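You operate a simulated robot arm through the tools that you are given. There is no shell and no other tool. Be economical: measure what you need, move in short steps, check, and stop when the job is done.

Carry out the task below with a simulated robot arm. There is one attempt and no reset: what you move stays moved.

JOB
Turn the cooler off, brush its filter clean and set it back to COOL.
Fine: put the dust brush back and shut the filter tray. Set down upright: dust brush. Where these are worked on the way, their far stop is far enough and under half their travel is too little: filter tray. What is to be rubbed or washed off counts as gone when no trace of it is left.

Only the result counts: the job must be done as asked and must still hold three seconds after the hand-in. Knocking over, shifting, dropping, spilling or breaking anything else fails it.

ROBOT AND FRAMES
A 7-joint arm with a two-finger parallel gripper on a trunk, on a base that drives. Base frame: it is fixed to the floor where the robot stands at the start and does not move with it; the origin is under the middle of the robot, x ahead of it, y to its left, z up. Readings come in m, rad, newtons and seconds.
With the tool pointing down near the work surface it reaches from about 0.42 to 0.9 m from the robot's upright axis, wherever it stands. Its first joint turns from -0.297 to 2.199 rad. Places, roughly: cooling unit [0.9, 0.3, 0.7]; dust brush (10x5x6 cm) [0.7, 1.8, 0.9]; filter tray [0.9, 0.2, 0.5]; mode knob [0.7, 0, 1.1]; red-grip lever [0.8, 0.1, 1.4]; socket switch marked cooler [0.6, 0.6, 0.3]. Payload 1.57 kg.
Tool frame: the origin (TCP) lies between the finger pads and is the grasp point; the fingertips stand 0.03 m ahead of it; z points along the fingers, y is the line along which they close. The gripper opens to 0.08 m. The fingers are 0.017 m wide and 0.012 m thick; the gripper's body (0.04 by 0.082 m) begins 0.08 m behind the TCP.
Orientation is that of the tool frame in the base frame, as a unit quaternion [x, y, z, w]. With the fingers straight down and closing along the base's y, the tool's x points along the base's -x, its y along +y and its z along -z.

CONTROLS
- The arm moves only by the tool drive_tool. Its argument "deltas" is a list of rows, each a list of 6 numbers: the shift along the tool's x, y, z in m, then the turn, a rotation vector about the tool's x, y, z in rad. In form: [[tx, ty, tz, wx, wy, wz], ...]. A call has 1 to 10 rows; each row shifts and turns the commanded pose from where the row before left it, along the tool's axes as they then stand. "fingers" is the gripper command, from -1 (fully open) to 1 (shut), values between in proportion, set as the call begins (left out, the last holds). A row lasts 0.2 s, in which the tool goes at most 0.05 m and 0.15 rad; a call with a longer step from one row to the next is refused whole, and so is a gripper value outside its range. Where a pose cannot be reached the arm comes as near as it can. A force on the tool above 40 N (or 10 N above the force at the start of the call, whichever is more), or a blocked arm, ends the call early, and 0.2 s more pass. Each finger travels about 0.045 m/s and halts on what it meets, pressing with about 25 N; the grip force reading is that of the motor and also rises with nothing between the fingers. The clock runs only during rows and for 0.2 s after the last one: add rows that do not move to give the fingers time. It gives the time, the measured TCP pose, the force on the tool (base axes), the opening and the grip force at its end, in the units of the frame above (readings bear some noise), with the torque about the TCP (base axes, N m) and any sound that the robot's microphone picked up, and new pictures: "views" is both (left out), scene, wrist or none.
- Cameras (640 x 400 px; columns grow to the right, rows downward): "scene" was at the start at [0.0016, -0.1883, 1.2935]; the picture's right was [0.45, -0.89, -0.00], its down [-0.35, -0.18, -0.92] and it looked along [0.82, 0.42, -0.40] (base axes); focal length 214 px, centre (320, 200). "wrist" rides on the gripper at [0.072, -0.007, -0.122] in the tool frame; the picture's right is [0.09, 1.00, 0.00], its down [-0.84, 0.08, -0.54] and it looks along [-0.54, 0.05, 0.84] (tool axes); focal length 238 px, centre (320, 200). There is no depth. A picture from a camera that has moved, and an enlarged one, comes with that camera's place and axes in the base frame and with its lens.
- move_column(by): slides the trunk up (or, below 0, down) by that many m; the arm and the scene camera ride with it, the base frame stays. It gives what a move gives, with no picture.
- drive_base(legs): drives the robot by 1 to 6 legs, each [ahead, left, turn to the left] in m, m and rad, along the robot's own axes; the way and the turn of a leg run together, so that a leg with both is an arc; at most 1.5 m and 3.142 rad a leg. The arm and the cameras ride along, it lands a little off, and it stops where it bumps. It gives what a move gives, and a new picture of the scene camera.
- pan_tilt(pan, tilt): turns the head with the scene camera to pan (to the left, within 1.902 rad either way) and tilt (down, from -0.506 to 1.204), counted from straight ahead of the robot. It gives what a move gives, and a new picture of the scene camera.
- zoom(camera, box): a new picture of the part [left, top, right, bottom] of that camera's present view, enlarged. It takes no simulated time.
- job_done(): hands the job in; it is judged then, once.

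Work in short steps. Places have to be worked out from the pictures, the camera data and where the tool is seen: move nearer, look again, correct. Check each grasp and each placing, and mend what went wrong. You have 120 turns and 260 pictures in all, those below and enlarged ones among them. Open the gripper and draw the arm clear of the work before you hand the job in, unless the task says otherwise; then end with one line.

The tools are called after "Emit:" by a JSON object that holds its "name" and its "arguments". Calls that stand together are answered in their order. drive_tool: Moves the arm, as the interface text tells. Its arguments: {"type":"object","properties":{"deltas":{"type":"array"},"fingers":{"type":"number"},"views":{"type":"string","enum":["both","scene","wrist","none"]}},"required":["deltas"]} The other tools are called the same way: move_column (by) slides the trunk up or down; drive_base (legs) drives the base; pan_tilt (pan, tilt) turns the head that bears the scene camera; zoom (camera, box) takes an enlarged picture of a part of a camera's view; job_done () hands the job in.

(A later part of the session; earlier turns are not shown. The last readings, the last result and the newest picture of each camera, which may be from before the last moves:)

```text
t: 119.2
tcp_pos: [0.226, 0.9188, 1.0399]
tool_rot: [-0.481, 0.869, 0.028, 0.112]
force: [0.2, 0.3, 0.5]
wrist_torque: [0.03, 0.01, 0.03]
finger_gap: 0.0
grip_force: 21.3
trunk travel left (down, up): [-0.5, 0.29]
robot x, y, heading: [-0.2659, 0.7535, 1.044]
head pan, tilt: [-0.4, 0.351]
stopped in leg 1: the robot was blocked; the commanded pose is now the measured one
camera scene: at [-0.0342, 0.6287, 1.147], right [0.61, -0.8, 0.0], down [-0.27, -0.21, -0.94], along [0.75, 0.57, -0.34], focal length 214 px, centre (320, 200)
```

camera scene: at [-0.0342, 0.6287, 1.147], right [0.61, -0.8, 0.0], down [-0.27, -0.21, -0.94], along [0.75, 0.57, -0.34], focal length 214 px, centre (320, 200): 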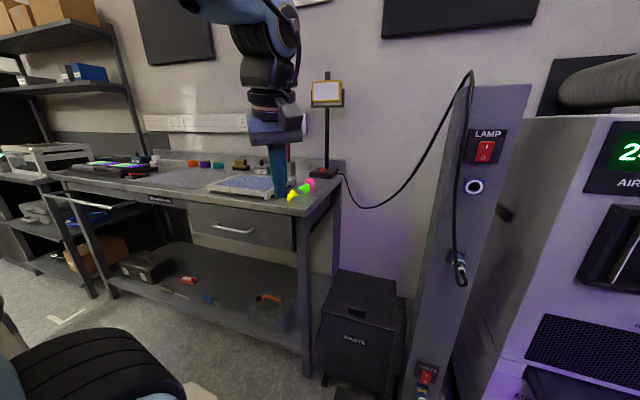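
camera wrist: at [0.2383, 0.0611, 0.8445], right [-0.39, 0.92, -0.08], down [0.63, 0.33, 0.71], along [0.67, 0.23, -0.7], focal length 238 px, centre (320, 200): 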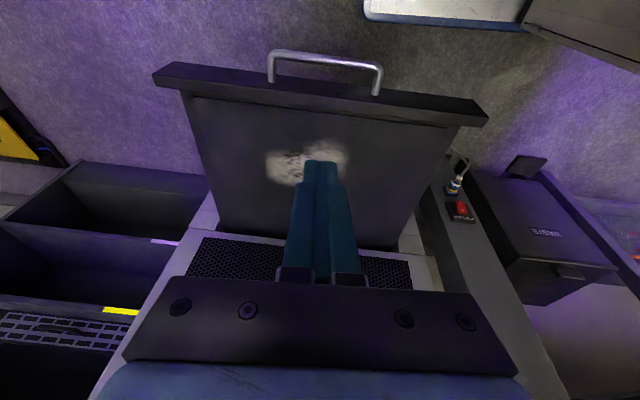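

Blocked at (-0.27, 0.75) by something unseen. Back off slightly and look left/down.

Emit:
{"name": "drive_base", "arguments": {"legs": [[-0.05, -0.03, 0]]}}

Emit:
{"name": "pan_tilt", "arguments": {"pan": 0.2, "tilt": 0.75}}

```text
t: 120.2
tcp_pos: [0.2276, 0.8586, 1.0401]
tool_rot: [-0.481, 0.869, 0.029, 0.112]
force: [0.5, -0.1, -0.2]
wrist_torque: [-0.01, -0.03, -0.02]
finger_gap: 0.0
grip_force: 21.0
trunk travel left (down, up): [-0.5, 0.29]
robot x, y, heading: [-0.2641, 0.6955, 1.051]
head pan, tilt: [-0.4, 0.351]
camera scene: at [-0.0328, 0.5695, 1.147], right [0.61, -0.8, 0.0], down [-0.27, -0.21, -0.94], along [0.75, 0.57, -0.34], focal length 214 px, centre (320, 200)
```

scene: 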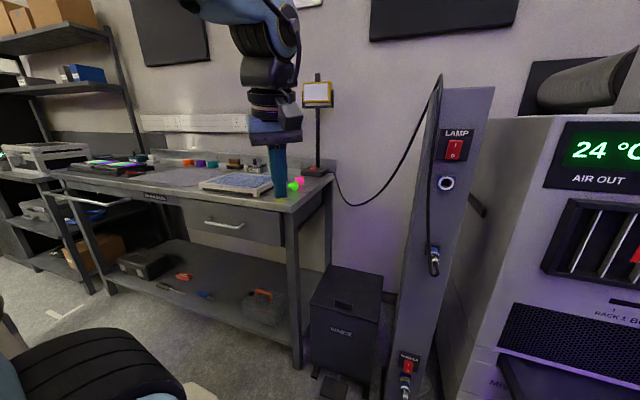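

```text
t: 121.2
tcp_pos: [0.2286, 0.86, 1.04]
tool_rot: [-0.482, 0.869, 0.028, 0.112]
force: [-0.5, 0.5, 0.1]
wrist_torque: [0.0, 0.0, -0.01]
finger_gap: 0.0
grip_force: 21.2
trunk travel left (down, up): [-0.5, 0.29]
robot x, y, heading: [-0.2646, 0.6968, 1.051]
head pan, tilt: [0.201, 0.75]
camera scene: at [-0.0807, 0.5918, 1.1114], right [0.95, -0.32, 0.0], down [-0.21, -0.65, -0.73], along [0.23, 0.69, -0.68], focal length 214 px, centre (320, 200)
```

scene: 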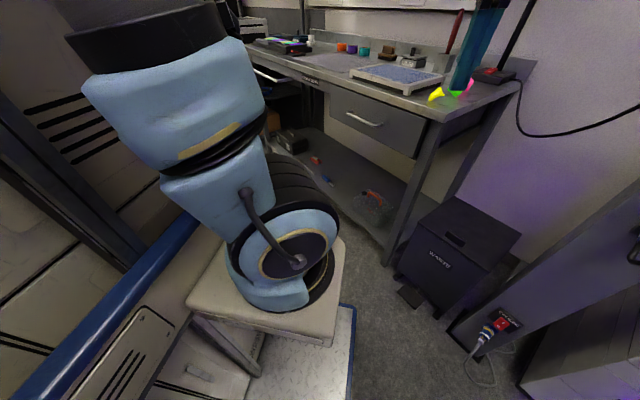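

Something is on the robot's left rear side. I turn left a bit to see that region.

Emit:
{"name": "drive_base", "arguments": {"legs": [[-0.1, 0, 0], [0, 0, 0.6]]}}

Emit:
{"name": "pan_tilt", "arguments": {"pan": 0.3, "tilt": 0.4}}

```text
t: 124.1
tcp_pos: [0.0099, 1.0315, 1.0393]
tool_rot: [0.717, -0.688, -0.059, -0.098]
force: [0.1, 1.0, 0.6]
wrist_torque: [-0.01, 0.01, 0.02]
finger_gap: 0.0
grip_force: 21.4
trunk travel left (down, up): [-0.5, 0.29]
robot x, y, heading: [-0.3047, 0.6202, 1.652]
head pan, tilt: [0.201, 0.75]
stopped in leg 2: the robot was blocked; the commanded pose is now the measured one
camera scene: at [-0.092, 0.6376, 1.1113], right [0.96, 0.28, 0.0], down [0.19, -0.66, -0.73], along [-0.2, 0.7, -0.68], focal length 214 px, centre (320, 200)
```

scene: 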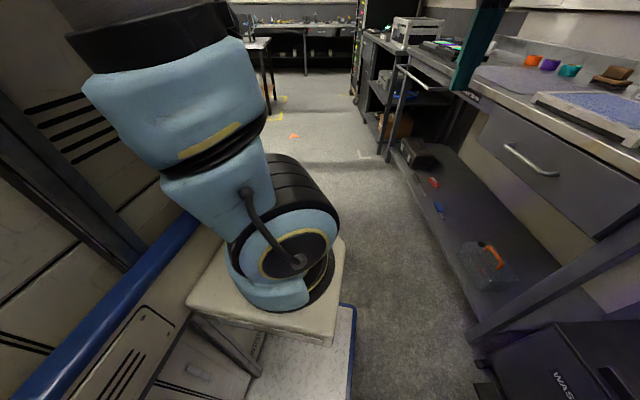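

```text
t: 125.0
tcp_pos: [0.0113, 1.0316, 1.0391]
tool_rot: [0.717, -0.688, -0.06, -0.098]
force: [-0.2, -0.4, 0.1]
wrist_torque: [0.03, 0.0, 0.0]
finger_gap: 0.0001
grip_force: 21.5
trunk travel left (down, up): [-0.5, 0.29]
robot x, y, heading: [-0.3075, 0.6182, 1.648]
head pan, tilt: [0.3, 0.4]
camera scene: at [-0.1034, 0.644, 1.1424], right [0.93, 0.37, 0.0], down [0.14, -0.36, -0.92], along [-0.34, 0.86, -0.39], focal length 214 px, centre (320, 200)
```

scene: 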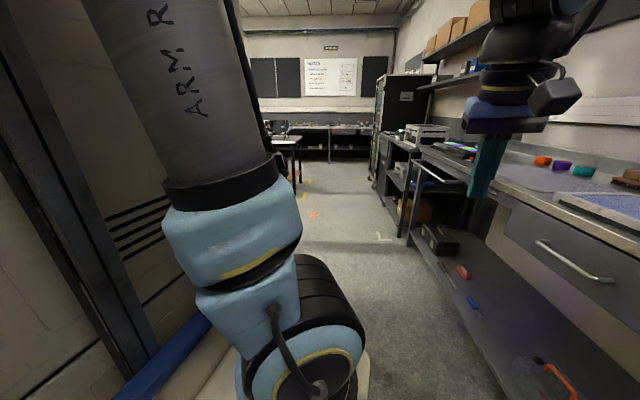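

The corridor along the bench is free, with the bench on the robot's right — ideal for this arm. The brown brush is at ≈(0.73, 1.85). I raise the trunk 0.1 and drive parallel to the bench.

Emit:
{"name": "move_column", "arguments": {"by": 0.1}}

Emit:
{"name": "drive_base", "arguments": {"legs": [[0.6, -0.2, 0], [0, 0, 0.27]]}}

Emit:
{"name": "pan_tilt", "arguments": {"pan": -1.1, "tilt": 0.5}}

```text
t: 126.3
tcp_pos: [0.0104, 1.0325, 1.1391]
tool_rot: [0.717, -0.688, -0.06, -0.098]
force: [-0.5, 0.2, 0.3]
wrist_torque: [-0.01, 0.0, -0.02]
finger_gap: 0.0
grip_force: 21.5
trunk travel left (down, up): [-0.6, 0.19]
robot x, y, heading: [-0.3052, 0.6179, 1.652]
head pan, tilt: [0.3, 0.4]
```

```text
t: 130.7
tcp_pos: [0.0426, 1.7032, 1.1391]
tool_rot: [0.802, -0.586, -0.073, -0.089]
force: [-0.2, 0.9, 0.0]
wrist_torque: [0.02, 0.01, 0.0]
finger_gap: 0.0
grip_force: 21.3
trunk travel left (down, up): [-0.6, 0.19]
robot x, y, heading: [-0.1511, 1.2203, 1.923]
head pan, tilt: [0.3, 0.4]
camera scene: at [0.0364, 1.2991, 1.2424], right [0.8, 0.6, 0.0], down [0.24, -0.31, -0.92], along [-0.56, 0.73, -0.39], focal length 214 px, centre (320, 200)
```

scene: 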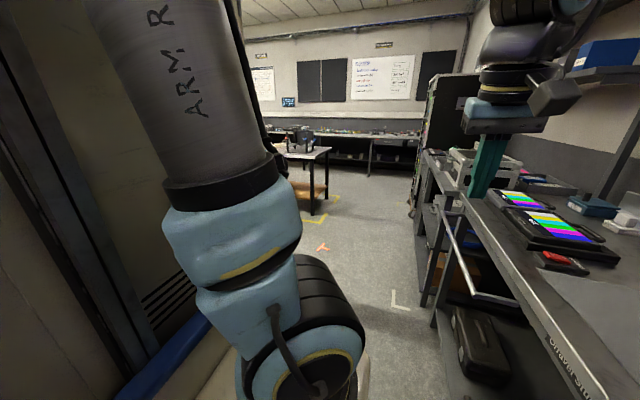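

```text
t: 132.2
tcp_pos: [0.0431, 1.7028, 1.1402]
tool_rot: [0.802, -0.586, -0.072, -0.089]
force: [0.0, -0.4, 0.5]
wrist_torque: [0.03, 0.02, 0.01]
finger_gap: 0.0002
grip_force: 20.9
trunk travel left (down, up): [-0.6, 0.19]
robot x, y, heading: [-0.1494, 1.2225, 1.917]
head pan, tilt: [-1.1, 0.499]
camera scene: at [0.1544, 1.2919, 1.2333], right [0.73, -0.68, 0.0], down [-0.33, -0.35, -0.88], along [0.6, 0.64, -0.48], focal length 214 px, centre (320, 200)
```

scene: 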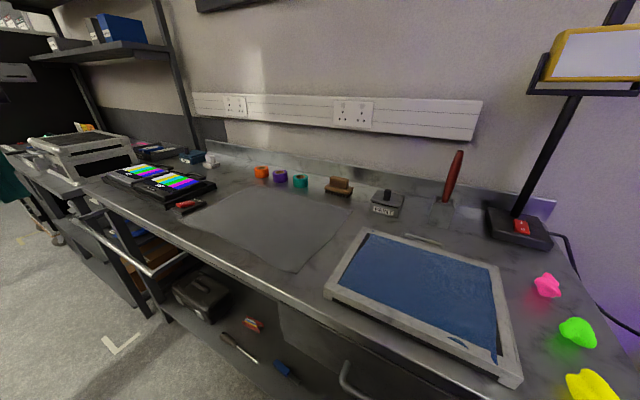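

Nice view of the bench. Zoom on the candidate brushes.

Emit:
{"name": "zoom", "arguments": {"camera": "scene", "box": [300, 150, 480, 250]}}

```text
3.56 times, centred on (390, 200) of scene
camera zoom: at [0.1544, 1.2919, 1.2333], right [0.73, -0.68, 0.0], down [-0.33, -0.35, -0.88], along [0.6, 0.64, -0.48], focal length 763 px, centre (71, 200)
```

zoom: 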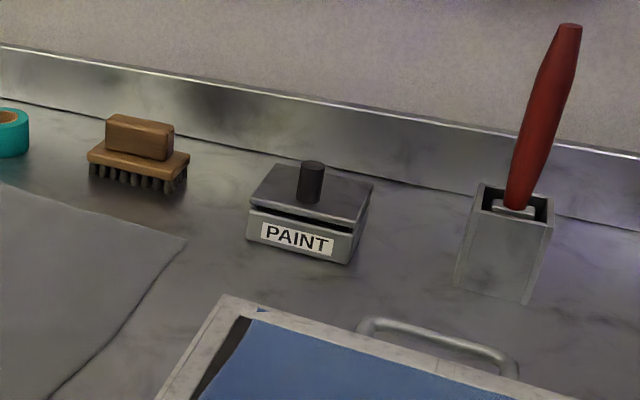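

Brush ≈ (0.695, 1.768), long axis along (0.55, -0.84), grip block on top. Drive closer parallel to the bench.

Emit:
{"name": "drive_base", "arguments": {"legs": [[0.14, -0.15, 0]]}}

```text
t: 133.8
tcp_pos: [0.1363, 1.8889, 1.1395]
tool_rot: [0.802, -0.586, -0.073, -0.089]
force: [-0.4, -0.3, 0.4]
wrist_torque: [0.01, -0.02, 0.0]
finger_gap: 0.0
grip_force: 21.2
trunk travel left (down, up): [-0.6, 0.19]
robot x, y, heading: [-0.061, 1.4042, 1.924]
head pan, tilt: [-1.1, 0.499]
camera scene: at [0.2482, 1.4776, 1.2333], right [0.73, -0.68, 0.0], down [-0.33, -0.35, -0.88], along [0.6, 0.64, -0.48], focal length 214 px, centre (320, 200)
```

scene: 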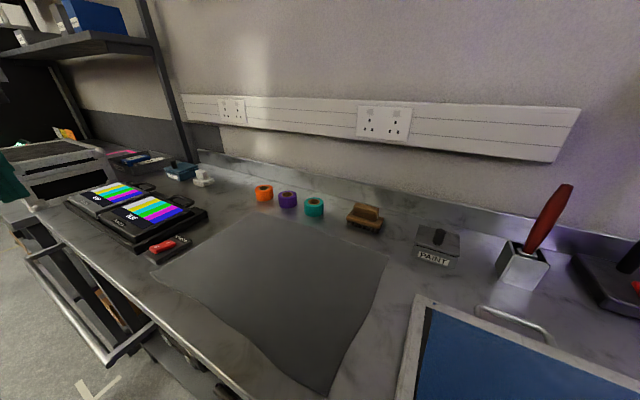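

Brush triangulated to (0.675, 1.745), bench top ≈0.88. Level and yaw the tool, then move over it high up.

Emit:
{"name": "drive_tool", "arguments": {"deltas": [[0, 0, 0, 0, 0.115, 0], [0, 0, 0, 0, 0.115, 0], [0, 0, 0, 0, 0, -0.14], [0, 0, 0, 0, 0, -0.14]], "views": "none", "fingers": -1}}

Emit:
{"name": "drive_tool", "arguments": {"deltas": [[0.038, -0.03, 0, 0, 0, 0], [0.038, -0.03, 0, 0, 0, 0], [0.038, -0.03, 0, 0, 0, 0], [0.038, -0.03, 0, 0, 0, 0], [0.038, -0.03, 0, 0, 0, 0], [0.038, -0.03, 0, 0, 0, 0], [0.038, -0.03, 0, 0, 0, 0], [0.038, -0.03, 0, 0, 0, 0], [0.038, -0.03, 0, 0, 0, 0], [0.03, -0.03, 0, 0, 0, 0]], "views": "both"}}

```text
t: 134.8
tcp_pos: [0.1373, 1.8892, 1.1392]
tool_rot: [0.881, -0.473, 0.022, -0.018]
force: [0.8, -0.3, 0.8]
wrist_torque: [-0.02, 0.0, 0.02]
finger_gap: 0.0801
grip_force: 0.0
trunk travel left (down, up): [-0.6, 0.19]
robot x, y, heading: [-0.0574, 1.4078, 1.918]
head pan, tilt: [-1.1, 0.499]
```

```text
t: 137.1
tcp_pos: [0.5913, 1.7426, 1.166]
tool_rot: [0.88, -0.473, 0.022, -0.017]
force: [-0.6, 0.0, 0.6]
wrist_torque: [-0.05, -0.05, 0.0]
finger_gap: 0.0803
grip_force: 0.1
trunk travel left (down, up): [-0.6, 0.19]
robot x, y, heading: [-0.0565, 1.4039, 1.92]
head pan, tilt: [-1.1, 0.499]
camera scene: at [0.2476, 1.4778, 1.2334], right [0.73, -0.68, 0.0], down [-0.33, -0.35, -0.88], along [0.6, 0.64, -0.48], focal length 214 px, centre (320, 200)
camera wrist: at [0.6282, 1.6859, 1.291], right [-0.78, -0.63, -0.05], down [-0.56, 0.65, 0.52], along [-0.29, 0.43, -0.85], focal length 238 px, centre (320, 200)
```

scene: 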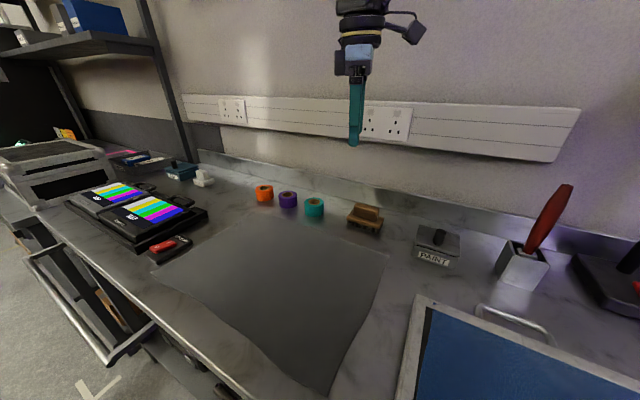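
wrist: 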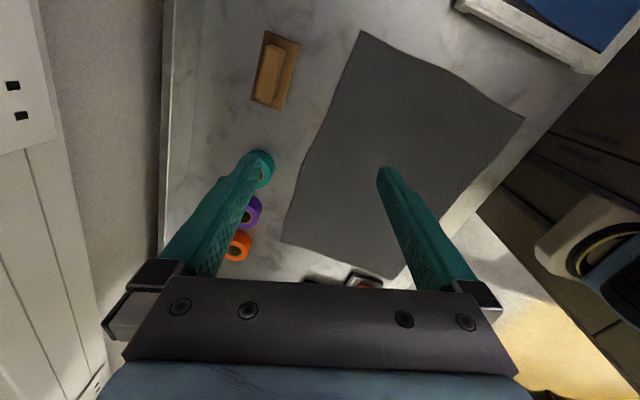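

Brush grip at (0.683, 1.752), long axis (0.34, -0.94). Rotate to match, move above and look again.

Emit:
{"name": "drive_tool", "arguments": {"deltas": [[0, 0, 0.04, 0, 0, 0.12], [0, 0, 0.04, 0, 0, 0.118], [0.01, -0.044, 0, 0, 0, 0], [0.011, -0.044, 0, 0, 0, 0], [0, 0, 0.03, 0, 0, 0]], "views": "wrist", "fingers": -0.6}}

```text
t: 138.2
tcp_pos: [0.6883, 1.754, 1.0607]
tool_rot: [0.817, -0.575, 0.02, -0.02]
force: [0.5, 0.4, -0.9]
wrist_torque: [0.02, 0.0, 0.0]
finger_gap: 0.0639
grip_force: 0.0
trunk travel left (down, up): [-0.6, 0.19]
robot x, y, heading: [-0.0546, 1.4076, 1.917]
head pan, tilt: [-1.1, 0.499]
camera wrist: at [0.711, 1.6887, 1.1842], right [-0.9, -0.42, -0.06], down [-0.39, 0.76, 0.53], along [-0.18, 0.5, -0.85], focal length 238 px, centre (320, 200)
```

wrist: 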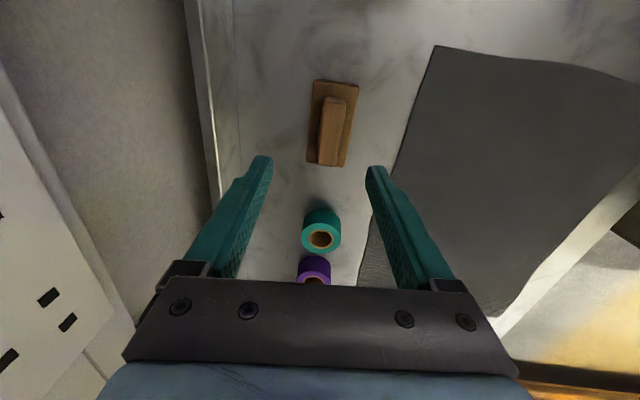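

Aligned well; small corrections, level the tool, descend to z≈0.955 and check.

Emit:
{"name": "drive_tool", "arguments": {"deltas": [[0.003, 0.004, 0, -0.056, 0, 0], [0, 0, 0.035, 0, 0, 0], [0, 0, 0.035, 0, 0, 0], [0, 0, 0.035, 0, 0, 0]], "views": "wrist"}}

Emit:
{"name": "zoom", "arguments": {"camera": "scene", "box": [300, 130, 440, 250]}}

```text
t: 139.2
tcp_pos: [0.6848, 1.7501, 0.9536]
tool_rot: [0.818, -0.576, 0.004, 0.002]
force: [-0.9, -0.5, 1.3]
wrist_torque: [-0.02, 0.0, 0.01]
finger_gap: 0.064
grip_force: 0.0
trunk travel left (down, up): [-0.6, 0.19]
robot x, y, heading: [-0.0575, 1.4064, 1.922]
head pan, tilt: [-1.1, 0.499]
camera wrist: at [0.7135, 1.6861, 1.0772], right [-0.91, -0.42, 0.0], down [-0.36, 0.77, 0.53], along [-0.23, 0.48, -0.85], focal length 238 px, centre (320, 200)
```

wrist: 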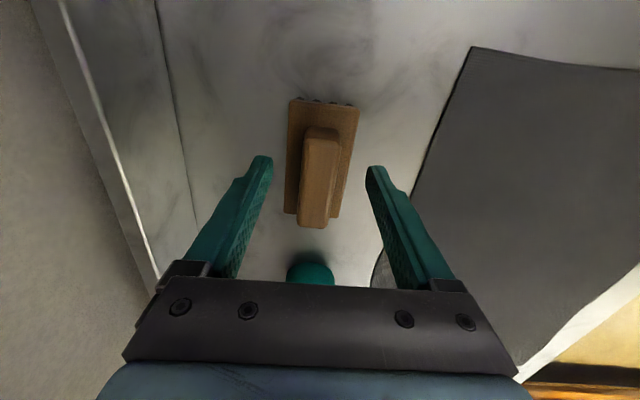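

```text
3.33 times, centred on (370, 190) of scene
camera zoom: at [0.248, 1.4775, 1.2334], right [0.73, -0.68, 0.0], down [-0.33, -0.35, -0.88], along [0.6, 0.64, -0.48], focal length 715 px, centre (153, 233)
```

zoom: 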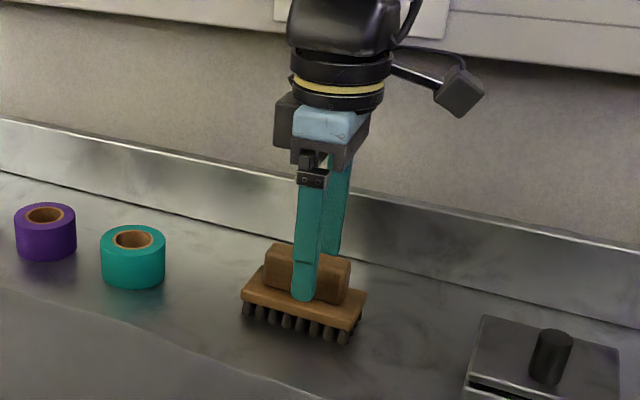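

Well positioned. Lower 5 mm and close.

Emit:
{"name": "drive_tool", "arguments": {"deltas": [[0, 0, 0.005, 0, 0, 0], [0, 0, 0, 0, 0, 0], [0, 0, 0, 0, 0, 0], [0, 0, 0, 0, 0, 0], [0, 0, 0, 0, 0, 0]], "views": "none", "fingers": 0.9}}

Emit:
{"name": "drive_tool", "arguments": {"deltas": [[0, 0, -0.02, 0, 0, 0], [0, 0, -0.03, 0, 0, 0], [0, 0, -0.04, 0, 0, 0], [0, 0, -0.04, 0, 0, 0]], "views": "both"}}

Emit:
{"name": "zoom", "arguments": {"camera": "scene", "box": [300, 70, 440, 250]}}

```text
t: 140.4
tcp_pos: [0.6859, 1.7499, 0.9486]
tool_rot: [0.818, -0.575, 0.004, 0.002]
force: [-0.1, -0.6, 0.2]
wrist_torque: [-0.03, 0.02, -0.01]
finger_gap: 0.0232
grip_force: 25.4
trunk travel left (down, up): [-0.6, 0.19]
robot x, y, heading: [-0.0585, 1.4056, 1.922]
head pan, tilt: [-1.1, 0.499]
```

```text
t: 141.4
tcp_pos: [0.6864, 1.7491, 1.0761]
tool_rot: [0.817, -0.577, 0.004, 0.002]
force: [0.9, -0.4, -1.6]
wrist_torque: [-0.02, 0.0, 0.02]
finger_gap: 0.0233
grip_force: 25.0
trunk travel left (down, up): [-0.6, 0.19]
robot x, y, heading: [-0.0571, 1.4056, 1.921]
head pan, tilt: [-1.1, 0.499]
camera scene: at [0.2484, 1.4777, 1.2332], right [0.73, -0.68, 0.0], down [-0.33, -0.35, -0.88], along [0.6, 0.64, -0.48], focal length 214 px, centre (320, 200)
camera wrist: at [0.7159, 1.6859, 1.1994], right [-0.91, -0.42, 0.0], down [-0.36, 0.77, 0.53], along [-0.23, 0.48, -0.85], focal length 238 px, centre (320, 200)
```

scene: 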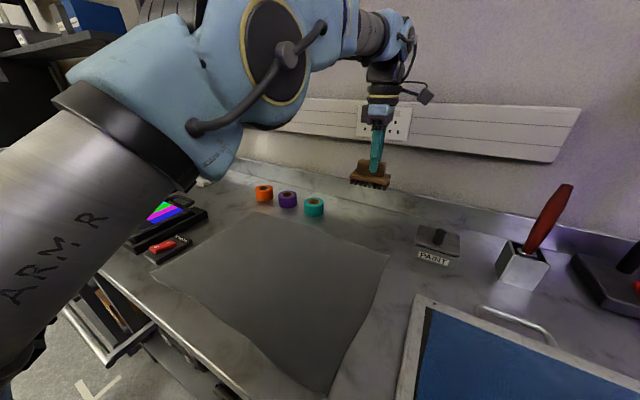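
wrist: 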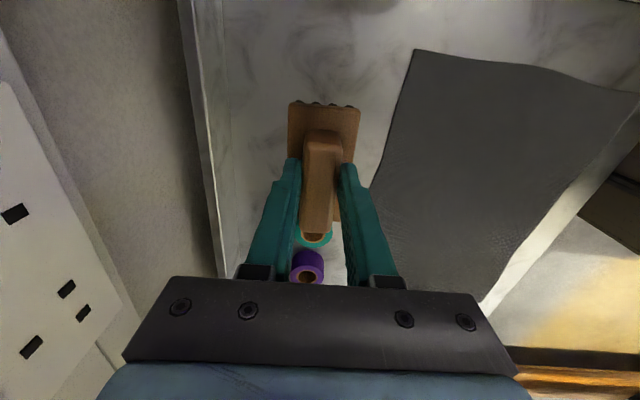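

```text
2.22 times, centred on (370, 160) of scene
camera zoom: at [0.2484, 1.4777, 1.2332], right [0.73, -0.68, 0.0], down [-0.33, -0.35, -0.88], along [0.6, 0.64, -0.48], focal length 477 px, centre (209, 289)
```

zoom: 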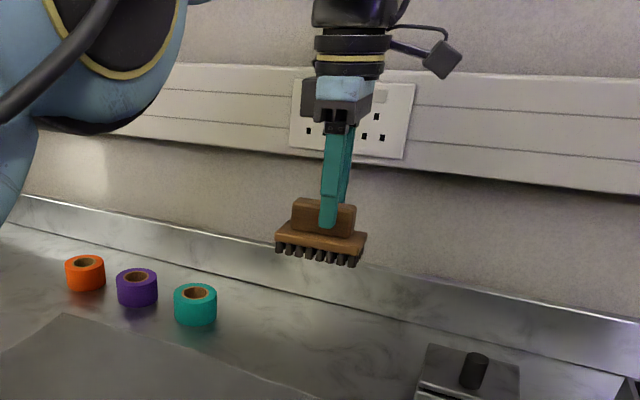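

Brush is firmly held (original TCP pose (0.6859, 1.7499, 0.9486), quaternion [0.818,-0.575,0,0]). Retract the arm and raise it.

Emit:
{"name": "drive_tool", "arguments": {"deltas": [[0, 0, -0.04, 0, 0, 0], [-0.027, 0.04, -0.01, 0, 0, 0], [-0.027, 0.04, -0.01, 0, 0, 0], [-0.027, 0.04, -0.01, 0, 0, 0], [-0.027, 0.04, 0, 0, 0, 0], [-0.027, 0.04, 0, 0, 0, 0], [-0.027, 0.04, 0, 0, 0, 0], [-0.027, 0.04, 0, 0, 0, 0], [-0.027, 0.04, 0, 0, 0, 0], [-0.027, 0.04, 0, 0, 0, 0]], "views": "none"}}

Emit:
{"name": "drive_base", "arguments": {"legs": [[-0.14, 0.15, 0], [0, 0, -0.27], [-0.75, 0.22, 0]]}}

```text
t: 143.7
tcp_pos: [0.2644, 1.8604, 1.1473]
tool_rot: [0.818, -0.575, 0.004, 0.002]
force: [0.6, -0.5, -0.8]
wrist_torque: [-0.02, 0.02, -0.01]
finger_gap: 0.023
grip_force: 25.0
trunk travel left (down, up): [-0.6, 0.19]
robot x, y, heading: [-0.0551, 1.4084, 1.919]
head pan, tilt: [-1.1, 0.499]
```

```text
t: 150.0
tcp_pos: [0.1385, 0.818, 1.1471]
tool_rot: [0.729, -0.685, 0.003, 0.003]
force: [0.2, 0.1, -1.0]
wrist_torque: [0.01, 0.02, 0.0]
finger_gap: 0.0235
grip_force: 24.4
trunk travel left (down, up): [-0.6, 0.19]
robot x, y, heading: [-0.2991, 0.4729, 1.642]
head pan, tilt: [-1.1, 0.499]
stopped in leg 3: the robot was blocked; the commanded pose is now the measured one
camera scene: at [0.0153, 0.4542, 1.2333], right [0.51, -0.86, 0.0], down [-0.41, -0.24, -0.88], along [0.76, 0.45, -0.48], focal length 214 px, centre (320, 200)
```

scene: 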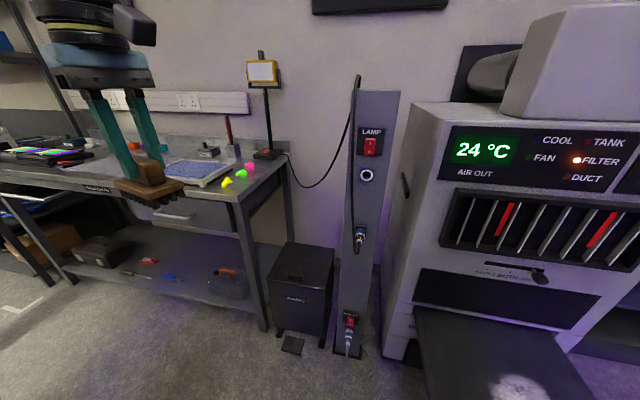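

Reached nearly the wanted place (rear touched something). Nudge ahead and turn right toward heading 0.36.

Emit:
{"name": "drive_base", "arguments": {"legs": [[0.06, 0.0, 0], [0, 0, -0.65]]}}

```text
t: 152.7
tcp_pos: [0.2553, 0.5463, 1.1477]
tool_rot: [-0.474, 0.881, -0.002, -0.003]
force: [0.2, 0.2, -0.8]
wrist_torque: [0.03, 0.0, 0.0]
finger_gap: 0.0232
grip_force: 24.5
trunk travel left (down, up): [-0.6, 0.19]
robot x, y, heading: [-0.3021, 0.5279, 0.989]
head pan, tilt: [-1.1, 0.499]
camera scene: at [-0.0621, 0.3291, 1.2333], right [-0.11, -0.99, 0.0], down [-0.48, 0.05, -0.88], along [0.87, -0.09, -0.48], focal length 214 px, centre (320, 200)
```

scene: 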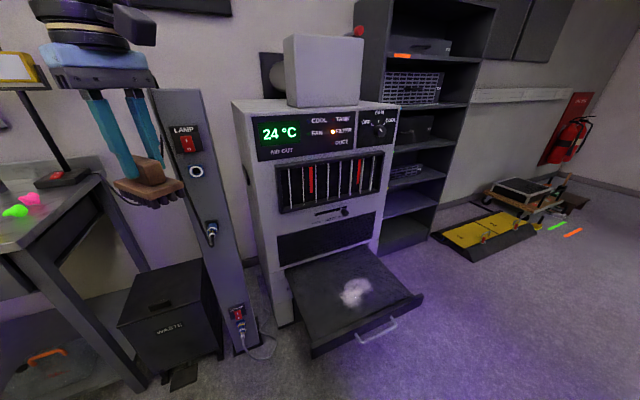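

Dust patch and tray in sight. I shift the base towards the tray without turning.

Emit:
{"name": "drive_base", "arguments": {"legs": [[-0.07, -0.22, 0]]}}

```text
t: 154.5
tcp_pos: [0.4051, 0.3661, 1.1476]
tool_rot: [-0.475, 0.88, -0.002, -0.004]
force: [0.5, 0.3, -0.4]
wrist_torque: [0.0, 0.0, 0.02]
finger_gap: 0.0234
grip_force: 24.7
trunk travel left (down, up): [-0.6, 0.19]
robot x, y, heading: [-0.1528, 0.3502, 0.997]
head pan, tilt: [-1.1, 0.499]
camera scene: at [0.088, 0.1492, 1.2333], right [-0.1, -0.99, 0.0], down [-0.48, 0.05, -0.88], along [0.87, -0.09, -0.48], focal length 214 px, centre (320, 200)
```

scene: 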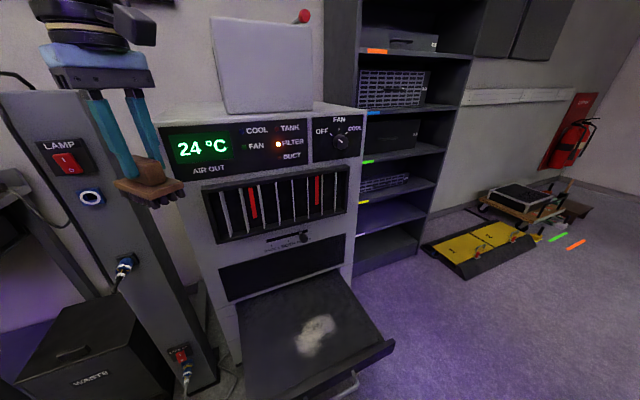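

Patch centre ≈ (0.497, 0.122), surface z≈0.48-0.49. Lower the trunk, then move above the patch.

Emit:
{"name": "move_column", "arguments": {"by": -0.4}}

Emit:
{"name": "drive_tool", "arguments": {"deltas": [[0.0255, -0.0352, 0, 0, 0, 0], [0.0255, -0.0352, 0, 0, 0, 0], [0.0255, -0.0352, 0, 0, 0, 0], [0.0255, -0.0352, 0, 0, 0, 0], [0.0255, -0.0352, 0, 0, 0, 0], [0.0255, -0.0352, 0, 0, 0, 0]], "views": "both"}}

```text
t: 158.3
tcp_pos: [0.4039, 0.3672, 0.7477]
tool_rot: [-0.476, 0.879, -0.002, -0.004]
force: [-0.4, 0.4, -1.1]
wrist_torque: [0.0, -0.01, -0.01]
finger_gap: 0.0236
grip_force: 25.0
trunk travel left (down, up): [-0.2, 0.59]
robot x, y, heading: [-0.1488, 0.3509, 0.993]
head pan, tilt: [-1.1, 0.499]
```

```text
t: 159.7
tcp_pos: [0.499, 0.1242, 0.7463]
tool_rot: [-0.476, 0.879, -0.003, -0.003]
force: [0.2, 0.0, -1.0]
wrist_torque: [-0.04, 0.02, 0.02]
finger_gap: 0.0232
grip_force: 24.9
trunk travel left (down, up): [-0.2, 0.59]
robot x, y, heading: [-0.151, 0.3481, 0.995]
head pan, tilt: [-1.1, 0.499]
camera scene: at [0.088, 0.1493, 0.8333], right [-0.1, -0.99, 0.0], down [-0.48, 0.05, -0.88], along [0.87, -0.09, -0.48], focal length 214 px, centre (320, 200)
camera wrist: at [0.4639, 0.062, 0.8711], right [-0.88, 0.47, 0.0], down [0.4, 0.75, 0.53], along [0.25, 0.47, -0.85], focal length 238 px, centre (320, 200)
```

scene: 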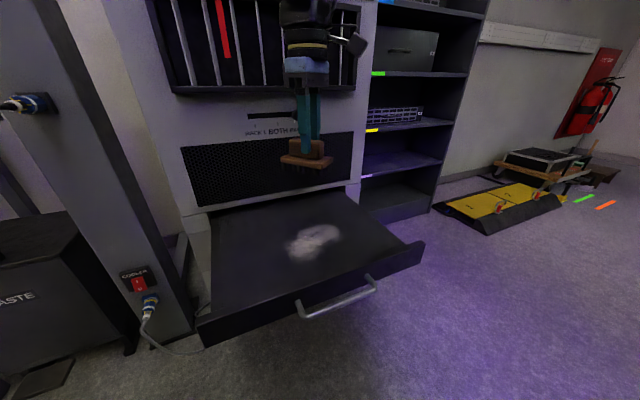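
wrist: 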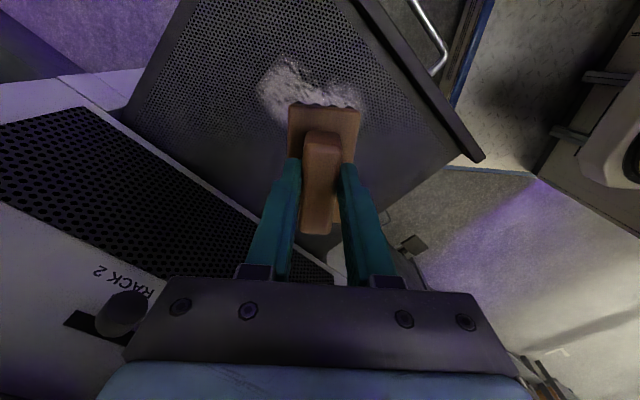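

Surface z≈0.50, patch centre (0.49, 0.12), about ±8 cm. I rotate the tool so the brush's long axis runs along the tray depth, and descend.

Emit:
{"name": "drive_tool", "arguments": {"deltas": [[0, 0, 0.02, 0, 0, 0.14], [0, 0, 0.03, 0, 0, 0.14], [0, 0, 0.03, 0, 0, 0.14], [0, 0, 0.03, 0, 0, 0.14], [0, 0, 0.02, 0, 0, 0.13]], "views": "both"}}

```text
t: 160.9
tcp_pos: [0.4975, 0.1218, 0.6189]
tool_rot: [-0.149, 0.989, -0.004, -0.003]
force: [-0.7, 0.3, -1.2]
wrist_torque: [0.03, 0.0, 0.02]
finger_gap: 0.0232
grip_force: 24.8
trunk travel left (down, up): [-0.2, 0.59]
robot x, y, heading: [-0.1516, 0.3504, 0.996]
head pan, tilt: [-1.1, 0.499]
camera scene: at [0.088, 0.1492, 0.8333], right [-0.1, -0.99, 0.0], down [-0.48, 0.05, -0.88], along [0.87, -0.09, -0.48], focal length 214 px, centre (320, 200)
camera wrist: at [0.4291, 0.0962, 0.742], right [-0.38, 0.92, -0.01], down [0.78, 0.32, 0.54], along [0.5, 0.2, -0.84], focal length 238 px, centre (320, 200)
```

scene: 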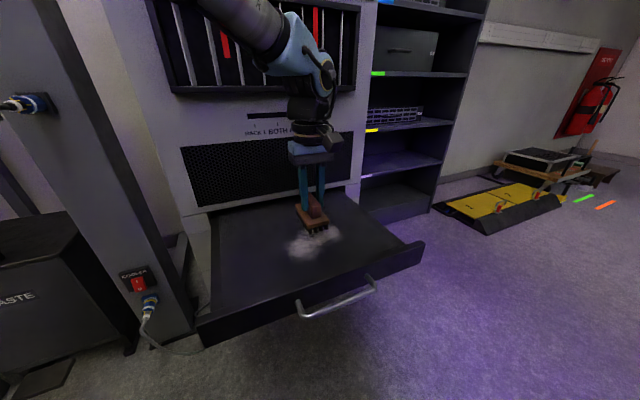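
wrist: 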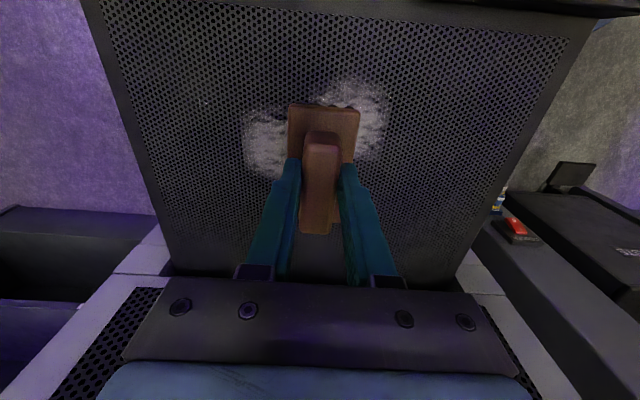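

Descend slowly to contact.

Emit:
{"name": "drive_tool", "arguments": {"deltas": [[0, 0, 0.02, 0, 0, 0], [0, 0, 0.012, 0, 0, 0], [0, 0, 0.006, 0, 0, 0], [0, 0, 0.004, 0, 0, 0]], "views": "scene"}}

Emit:
{"name": "zoom", "arguments": {"camera": "scene", "box": [260, 170, 380, 280]}}

```text
t: 161.9
tcp_pos: [0.4969, 0.1224, 0.5769]
tool_rot: [-0.149, 0.989, -0.004, -0.003]
force: [1.0, -0.1, -0.7]
wrist_torque: [0.02, 0.0, -0.03]
finger_gap: 0.0235
grip_force: 24.5
trunk travel left (down, up): [-0.2, 0.59]
robot x, y, heading: [-0.1549, 0.3498, 0.996]
head pan, tilt: [-1.1, 0.499]
camera scene: at [0.088, 0.1492, 0.8333], right [-0.1, -0.99, 0.0], down [-0.48, 0.05, -0.88], along [0.87, -0.09, -0.48], focal length 214 px, centre (320, 200)
```

scene: 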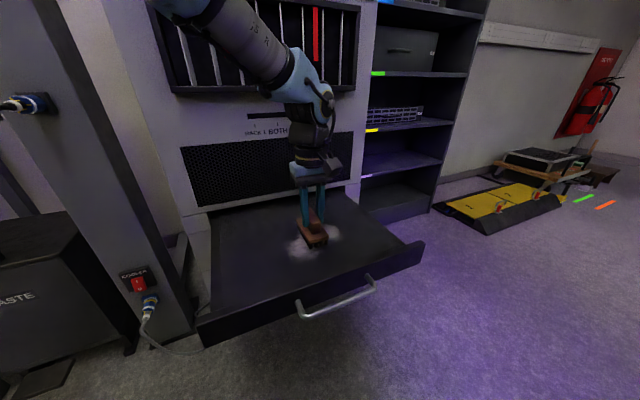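

```text
3.64 times, centred on (320, 225) of scene
camera zoom: at [0.088, 0.1492, 0.8333], right [-0.1, -0.99, 0.0], down [-0.48, 0.05, -0.88], along [0.87, -0.09, -0.48], focal length 780 px, centre (320, 109)
```

zoom: 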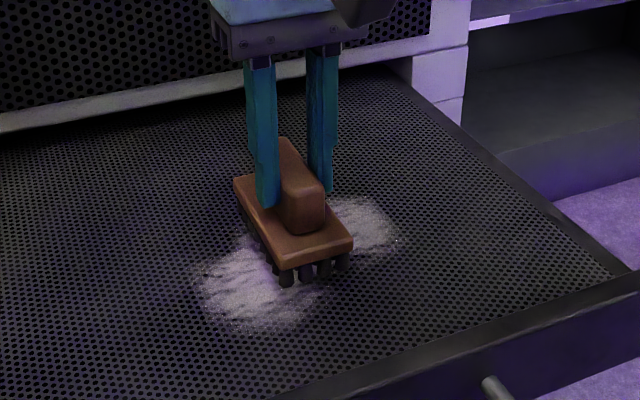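

Almost touching. Lower further in small steps to feel contact.

Emit:
{"name": "drive_tool", "arguments": {"deltas": [[0, 0, 0.004, 0, 0, 0], [0, 0, 0.004, 0, 0, 0], [0, 0, 0.003, 0, 0, 0]], "views": "none"}}

```text
t: 162.7
tcp_pos: [0.4965, 0.1227, 0.5665]
tool_rot: [-0.15, 0.989, -0.004, -0.002]
force: [0.2, -0.3, -1.0]
wrist_torque: [0.0, 0.01, 0.02]
finger_gap: 0.0234
grip_force: 25.0
trunk travel left (down, up): [-0.2, 0.59]
robot x, y, heading: [-0.1499, 0.3473, 0.995]
head pan, tilt: [-1.1, 0.499]
```

No contact yet; continue.

Emit:
{"name": "drive_tool", "arguments": {"deltas": [[0, 0, 0.004, 0, 0, 0], [0, 0, 0.004, 0, 0, 0], [0, 0, 0.003, 0, 0, 0]], "views": "none"}}

Emit:
{"name": "zoom", "arguments": {"camera": "scene", "box": [260, 170, 380, 280]}}

```text
t: 163.5
tcp_pos: [0.497, 0.1227, 0.558]
tool_rot: [-0.151, 0.988, -0.004, -0.001]
force: [-5.4, 5.1, 24.9]
wrist_torque: [0.27, 0.16, -0.01]
finger_gap: 0.0234
grip_force: 25.3
trunk travel left (down, up): [-0.2, 0.59]
robot x, y, heading: [-0.1516, 0.352, 0.992]
head pan, tilt: [-1.1, 0.499]
```

```text
3.64 times, centred on (320, 225) of scene
camera zoom: at [0.0874, 0.1495, 0.8341], right [-0.1, -0.99, 0.0], down [-0.48, 0.05, -0.88], along [0.87, -0.09, -0.48], focal length 780 px, centre (320, 109)
```

zoom: 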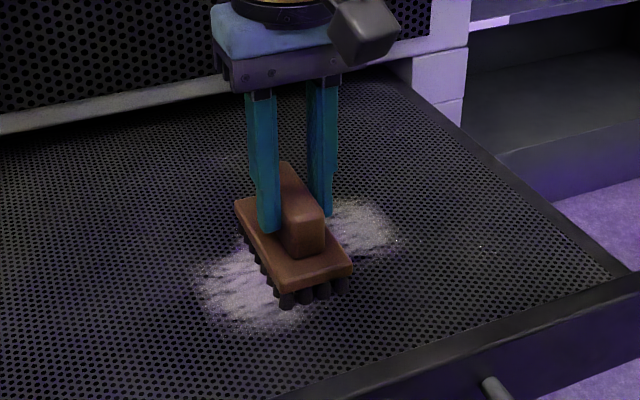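

Contact at TCP z≈0.559 with 25 N. Relax slightly and brush sideways.

Emit:
{"name": "drive_tool", "arguments": {"deltas": [[0, 0, -0.0012, 0, 0, 0], [0, 0.03, 0, 0, 0, 0], [0, 0.03, 0, 0, 0, 0], [0, 0.03, 0, 0, 0, 0], [0, -0.045, 0, 0, 0, 0], [0, -0.045, 0, 0, 0, 0], [0, -0.045, 0, 0, 0, 0], [0, -0.045, 0, 0, 0, 0]], "views": "none"}}

Emit:
{"name": "zoom", "arguments": {"camera": "scene", "box": [220, 170, 400, 290]}}

```text
t: 165.3
tcp_pos: [0.5238, 0.036, 0.5578]
tool_rot: [-0.15, 0.989, -0.004, -0.003]
force: [0.4, 0.2, -1.0]
wrist_torque: [-0.01, -0.02, 0.01]
finger_gap: 0.0233
grip_force: 25.0
trunk travel left (down, up): [-0.2, 0.59]
robot x, y, heading: [-0.1502, 0.3506, 0.993]
head pan, tilt: [-1.1, 0.499]
```

```text
3.33 times, centred on (310, 230) of scene
camera zoom: at [0.0881, 0.1493, 0.8332], right [-0.1, -0.99, 0.0], down [-0.48, 0.05, -0.88], along [0.87, -0.09, -0.48], focal length 715 px, centre (353, 100)
```

zoom: 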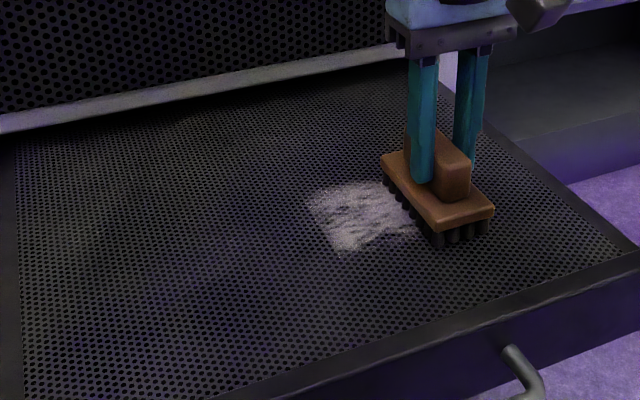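

Left part is gone; at the right the brush lost contact. Lower 3 mm and repeat the strokes.

Emit:
{"name": "drive_tool", "arguments": {"deltas": [[0, 0, 0.003, 0, 0, 0], [0, 0.03, 0, 0, 0, 0], [0, 0.03, 0, 0, 0, 0], [0, 0.03, 0, 0, 0, 0], [0, 0.03, 0, 0, 0, 0], [0, -0.03, 0, 0, 0, 0], [0, -0.03, 0, 0, 0, 0], [0, -0.03, 0, 0, 0, 0], [0, -0.03, 0, 0, 0, 0]], "views": "none"}}

Emit:
{"name": "zoom", "arguments": {"camera": "scene", "box": [220, 170, 400, 290]}}

```text
t: 167.3
tcp_pos: [0.5256, 0.0366, 0.5541]
tool_rot: [-0.15, 0.989, -0.003, -0.003]
force: [-0.7, 3.7, 8.1]
wrist_torque: [0.26, -0.29, 0.07]
finger_gap: 0.0237
grip_force: 24.6
trunk travel left (down, up): [-0.2, 0.59]
robot x, y, heading: [-0.1525, 0.3485, 0.991]
head pan, tilt: [-1.1, 0.499]
```

```text
3.33 times, centred on (310, 230) of scene
camera zoom: at [0.0878, 0.1494, 0.8332], right [-0.1, -0.99, 0.0], down [-0.48, 0.05, -0.88], along [0.87, -0.09, -0.48], focal length 715 px, centre (353, 100)
```

zoom: 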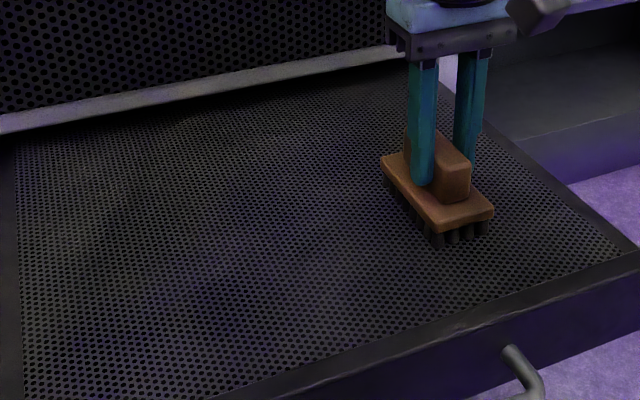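

It looks clean. For safety, two extra passes nearer and farther, then lift and inspect.

Emit:
{"name": "drive_tool", "arguments": {"deltas": [[0.035, 0, 0, 0, 0, 0], [0, 0.04, 0, 0, 0, 0], [0, 0.04, 0, 0, 0, 0], [0, 0.04, 0, 0, 0, 0], [0, 0.04, 0, 0, 0, 0], [-0.035, 0, 0, 0, 0, 0], [-0.035, 0, 0, 0, 0, 0], [0, -0.04, 0, 0, 0, 0], [0, -0.04, 0, 0, 0, 0], [0, -0.04, 0, 0, 0, 0]], "views": "none"}}

Emit:
{"name": "drive_tool", "arguments": {"deltas": [[0, -0.04, 0, 0, 0, 0], [0, 0, -0.04, 0, 0, 0], [0, 0.0, -0.045, 0, 0, 0], [0, 0.03, -0.035, 0, 0, 0], [0, 0.03, -0.035, 0, 0, 0]], "views": "both"}}

Emit:
{"name": "zoom", "arguments": {"camera": "scene", "box": [200, 170, 420, 310]}}

Emit:
{"name": "zoom", "arguments": {"camera": "wrist", "box": [120, 0, 560, 270]}}

```text
t: 169.5
tcp_pos: [0.5464, 0.0844, 0.5528]
tool_rot: [-0.15, 0.989, -0.004, -0.004]
force: [-1.2, 2.0, 6.4]
wrist_torque: [0.23, -0.26, 0.16]
finger_gap: 0.0235
grip_force: 24.9
trunk travel left (down, up): [-0.2, 0.59]
robot x, y, heading: [-0.1521, 0.3488, 0.995]
head pan, tilt: [-1.1, 0.499]
```

```text
t: 170.7
tcp_pos: [0.5396, 0.1052, 0.7095]
tool_rot: [-0.15, 0.989, -0.003, -0.003]
force: [0.0, 0.7, -1.1]
wrist_torque: [-0.05, 0.0, -0.01]
finger_gap: 0.0233
grip_force: 25.0
trunk travel left (down, up): [-0.2, 0.59]
robot x, y, heading: [-0.1526, 0.3515, 0.996]
head pan, tilt: [-1.1, 0.499]
camera scene: at [0.088, 0.149, 0.8332], right [-0.11, -0.99, 0.0], down [-0.48, 0.05, -0.88], along [0.87, -0.09, -0.48], focal length 214 px, centre (320, 200)
camera wrist: at [0.4724, 0.0793, 0.832], right [-0.38, 0.92, 0.0], down [0.78, 0.33, 0.54], along [0.5, 0.2, -0.84], focal length 238 px, centre (320, 200)
```

scene: 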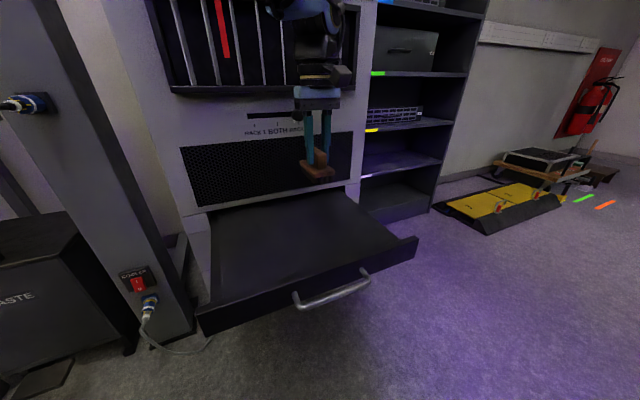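
wrist: 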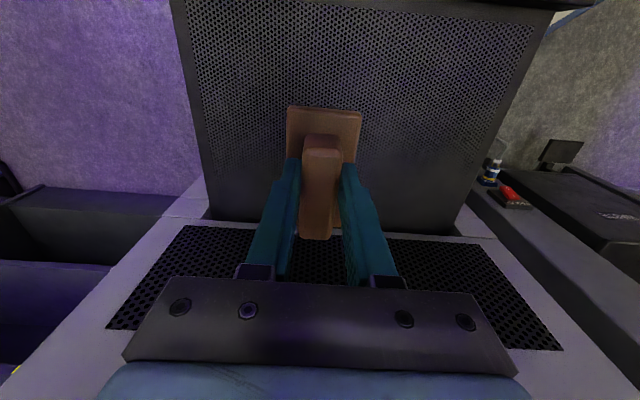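

```text
2.86 times, centred on (310, 240) of scene
camera zoom: at [0.088, 0.149, 0.8332], right [-0.11, -0.99, 0.0], down [-0.48, 0.05, -0.88], along [0.87, -0.09, -0.48], focal length 613 px, centre (349, 86)
```

zoom: 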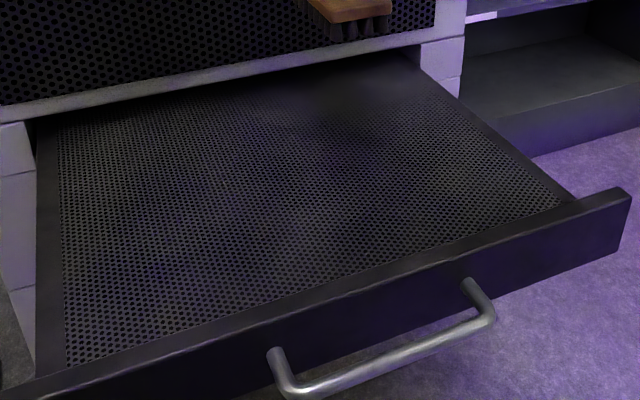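

```text
1.45 times, centred on (340, 135) of wrist
camera zoom: at [0.4724, 0.0793, 0.832], right [-0.38, 0.92, 0.0], down [0.78, 0.33, 0.54], along [0.5, 0.2, -0.84], focal length 347 px, centre (291, 294)
```

zoom: 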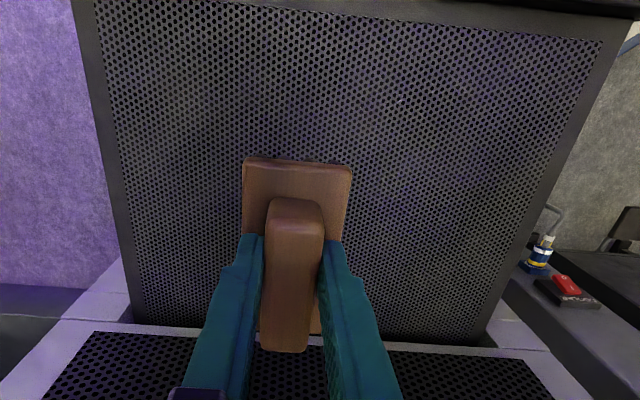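

The filter is clean. Retract the arm, raise the trunk and drive back to the bench with the brush.

Emit:
{"name": "drive_tool", "arguments": {"deltas": [[0.02, 0.03, -0.02, 0, 0, 0], [0.02, 0.04, -0.01, 0, 0, 0], [0.02, 0.04, 0, 0, 0, -0.1], [0.0, 0.045, 0, 0, 0, -0.12], [-0.01, 0.045, 0, 0, 0, -0.12], [-0.02, 0.04, 0, 0, 0, -0.12], [-0.02, 0.035, 0, 0, 0, -0.12], [-0.02, 0.02, 0, 0, 0, -0.11]], "views": "none"}}

Emit:
{"name": "move_column", "arguments": {"by": 0.4}}

Emit:
{"name": "drive_base", "arguments": {"legs": [[0.07, 0.22, 0], [0, 0, 0.65]]}}

```text
t: 172.5
tcp_pos: [0.398, 0.3894, 0.7368]
tool_rot: [-0.477, 0.879, -0.002, -0.003]
force: [0.3, -0.4, -1.4]
wrist_torque: [-0.02, -0.01, 0.04]
finger_gap: 0.0233
grip_force: 24.8
trunk travel left (down, up): [-0.2, 0.59]
robot x, y, heading: [-0.1516, 0.354, 0.994]
head pan, tilt: [-1.1, 0.499]
```

```text
t: 176.3
tcp_pos: [0.3987, 0.3892, 1.136]
tool_rot: [-0.475, 0.88, -0.002, -0.004]
force: [-0.4, -0.3, -1.3]
wrist_torque: [-0.04, 0.01, 0.01]
finger_gap: 0.0235
grip_force: 25.1
trunk travel left (down, up): [-0.6, 0.19]
robot x, y, heading: [-0.1543, 0.3496, 0.997]
head pan, tilt: [-1.1, 0.499]
```

```text
t: 179.8
tcp_pos: [0.1141, 0.895, 1.1368]
tool_rot: [0.734, -0.679, 0.003, 0.003]
force: [-0.6, -0.3, -1.0]
wrist_torque: [-0.01, -0.03, 0.0]
finger_gap: 0.0233
grip_force: 24.9
trunk travel left (down, up): [-0.6, 0.19]
robot x, y, heading: [-0.294, 0.5288, 1.649]
head pan, tilt: [-1.1, 0.499]
camera scene: at [0.0159, 0.5158, 1.2333], right [0.52, -0.85, 0.0], down [-0.41, -0.25, -0.88], along [0.75, 0.46, -0.48], focal length 214 px, centre (320, 200)
```

scene: 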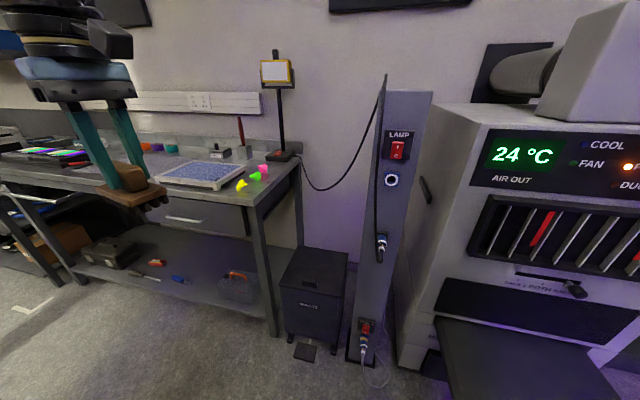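

Clear. Drive along the bench as before.

Emit:
{"name": "drive_base", "arguments": {"legs": [[0.7, -0.16, 0], [0, 0, 0.27], [0.15, -0.13, 0]]}}

```text
t: 185.8
tcp_pos: [0.1679, 1.8788, 1.1365]
tool_rot: [0.819, -0.574, 0.003, 0.002]
force: [0.3, -0.3, -1.3]
wrist_torque: [0.0, 0.03, 0.0]
finger_gap: 0.0231
grip_force: 25.2
trunk travel left (down, up): [-0.6, 0.19]
robot x, y, heading: [-0.1278, 1.4159, 1.927]
head pan, tilt: [-1.1, 0.499]
camera scene: at [0.175, 1.4875, 1.2333], right [0.73, -0.68, 0.0], down [-0.33, -0.35, -0.88], along [0.6, 0.64, -0.48], focal length 214 px, centre (320, 200)
```

scene: 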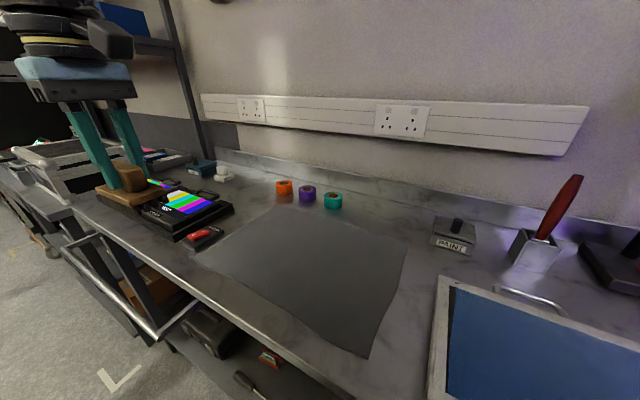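

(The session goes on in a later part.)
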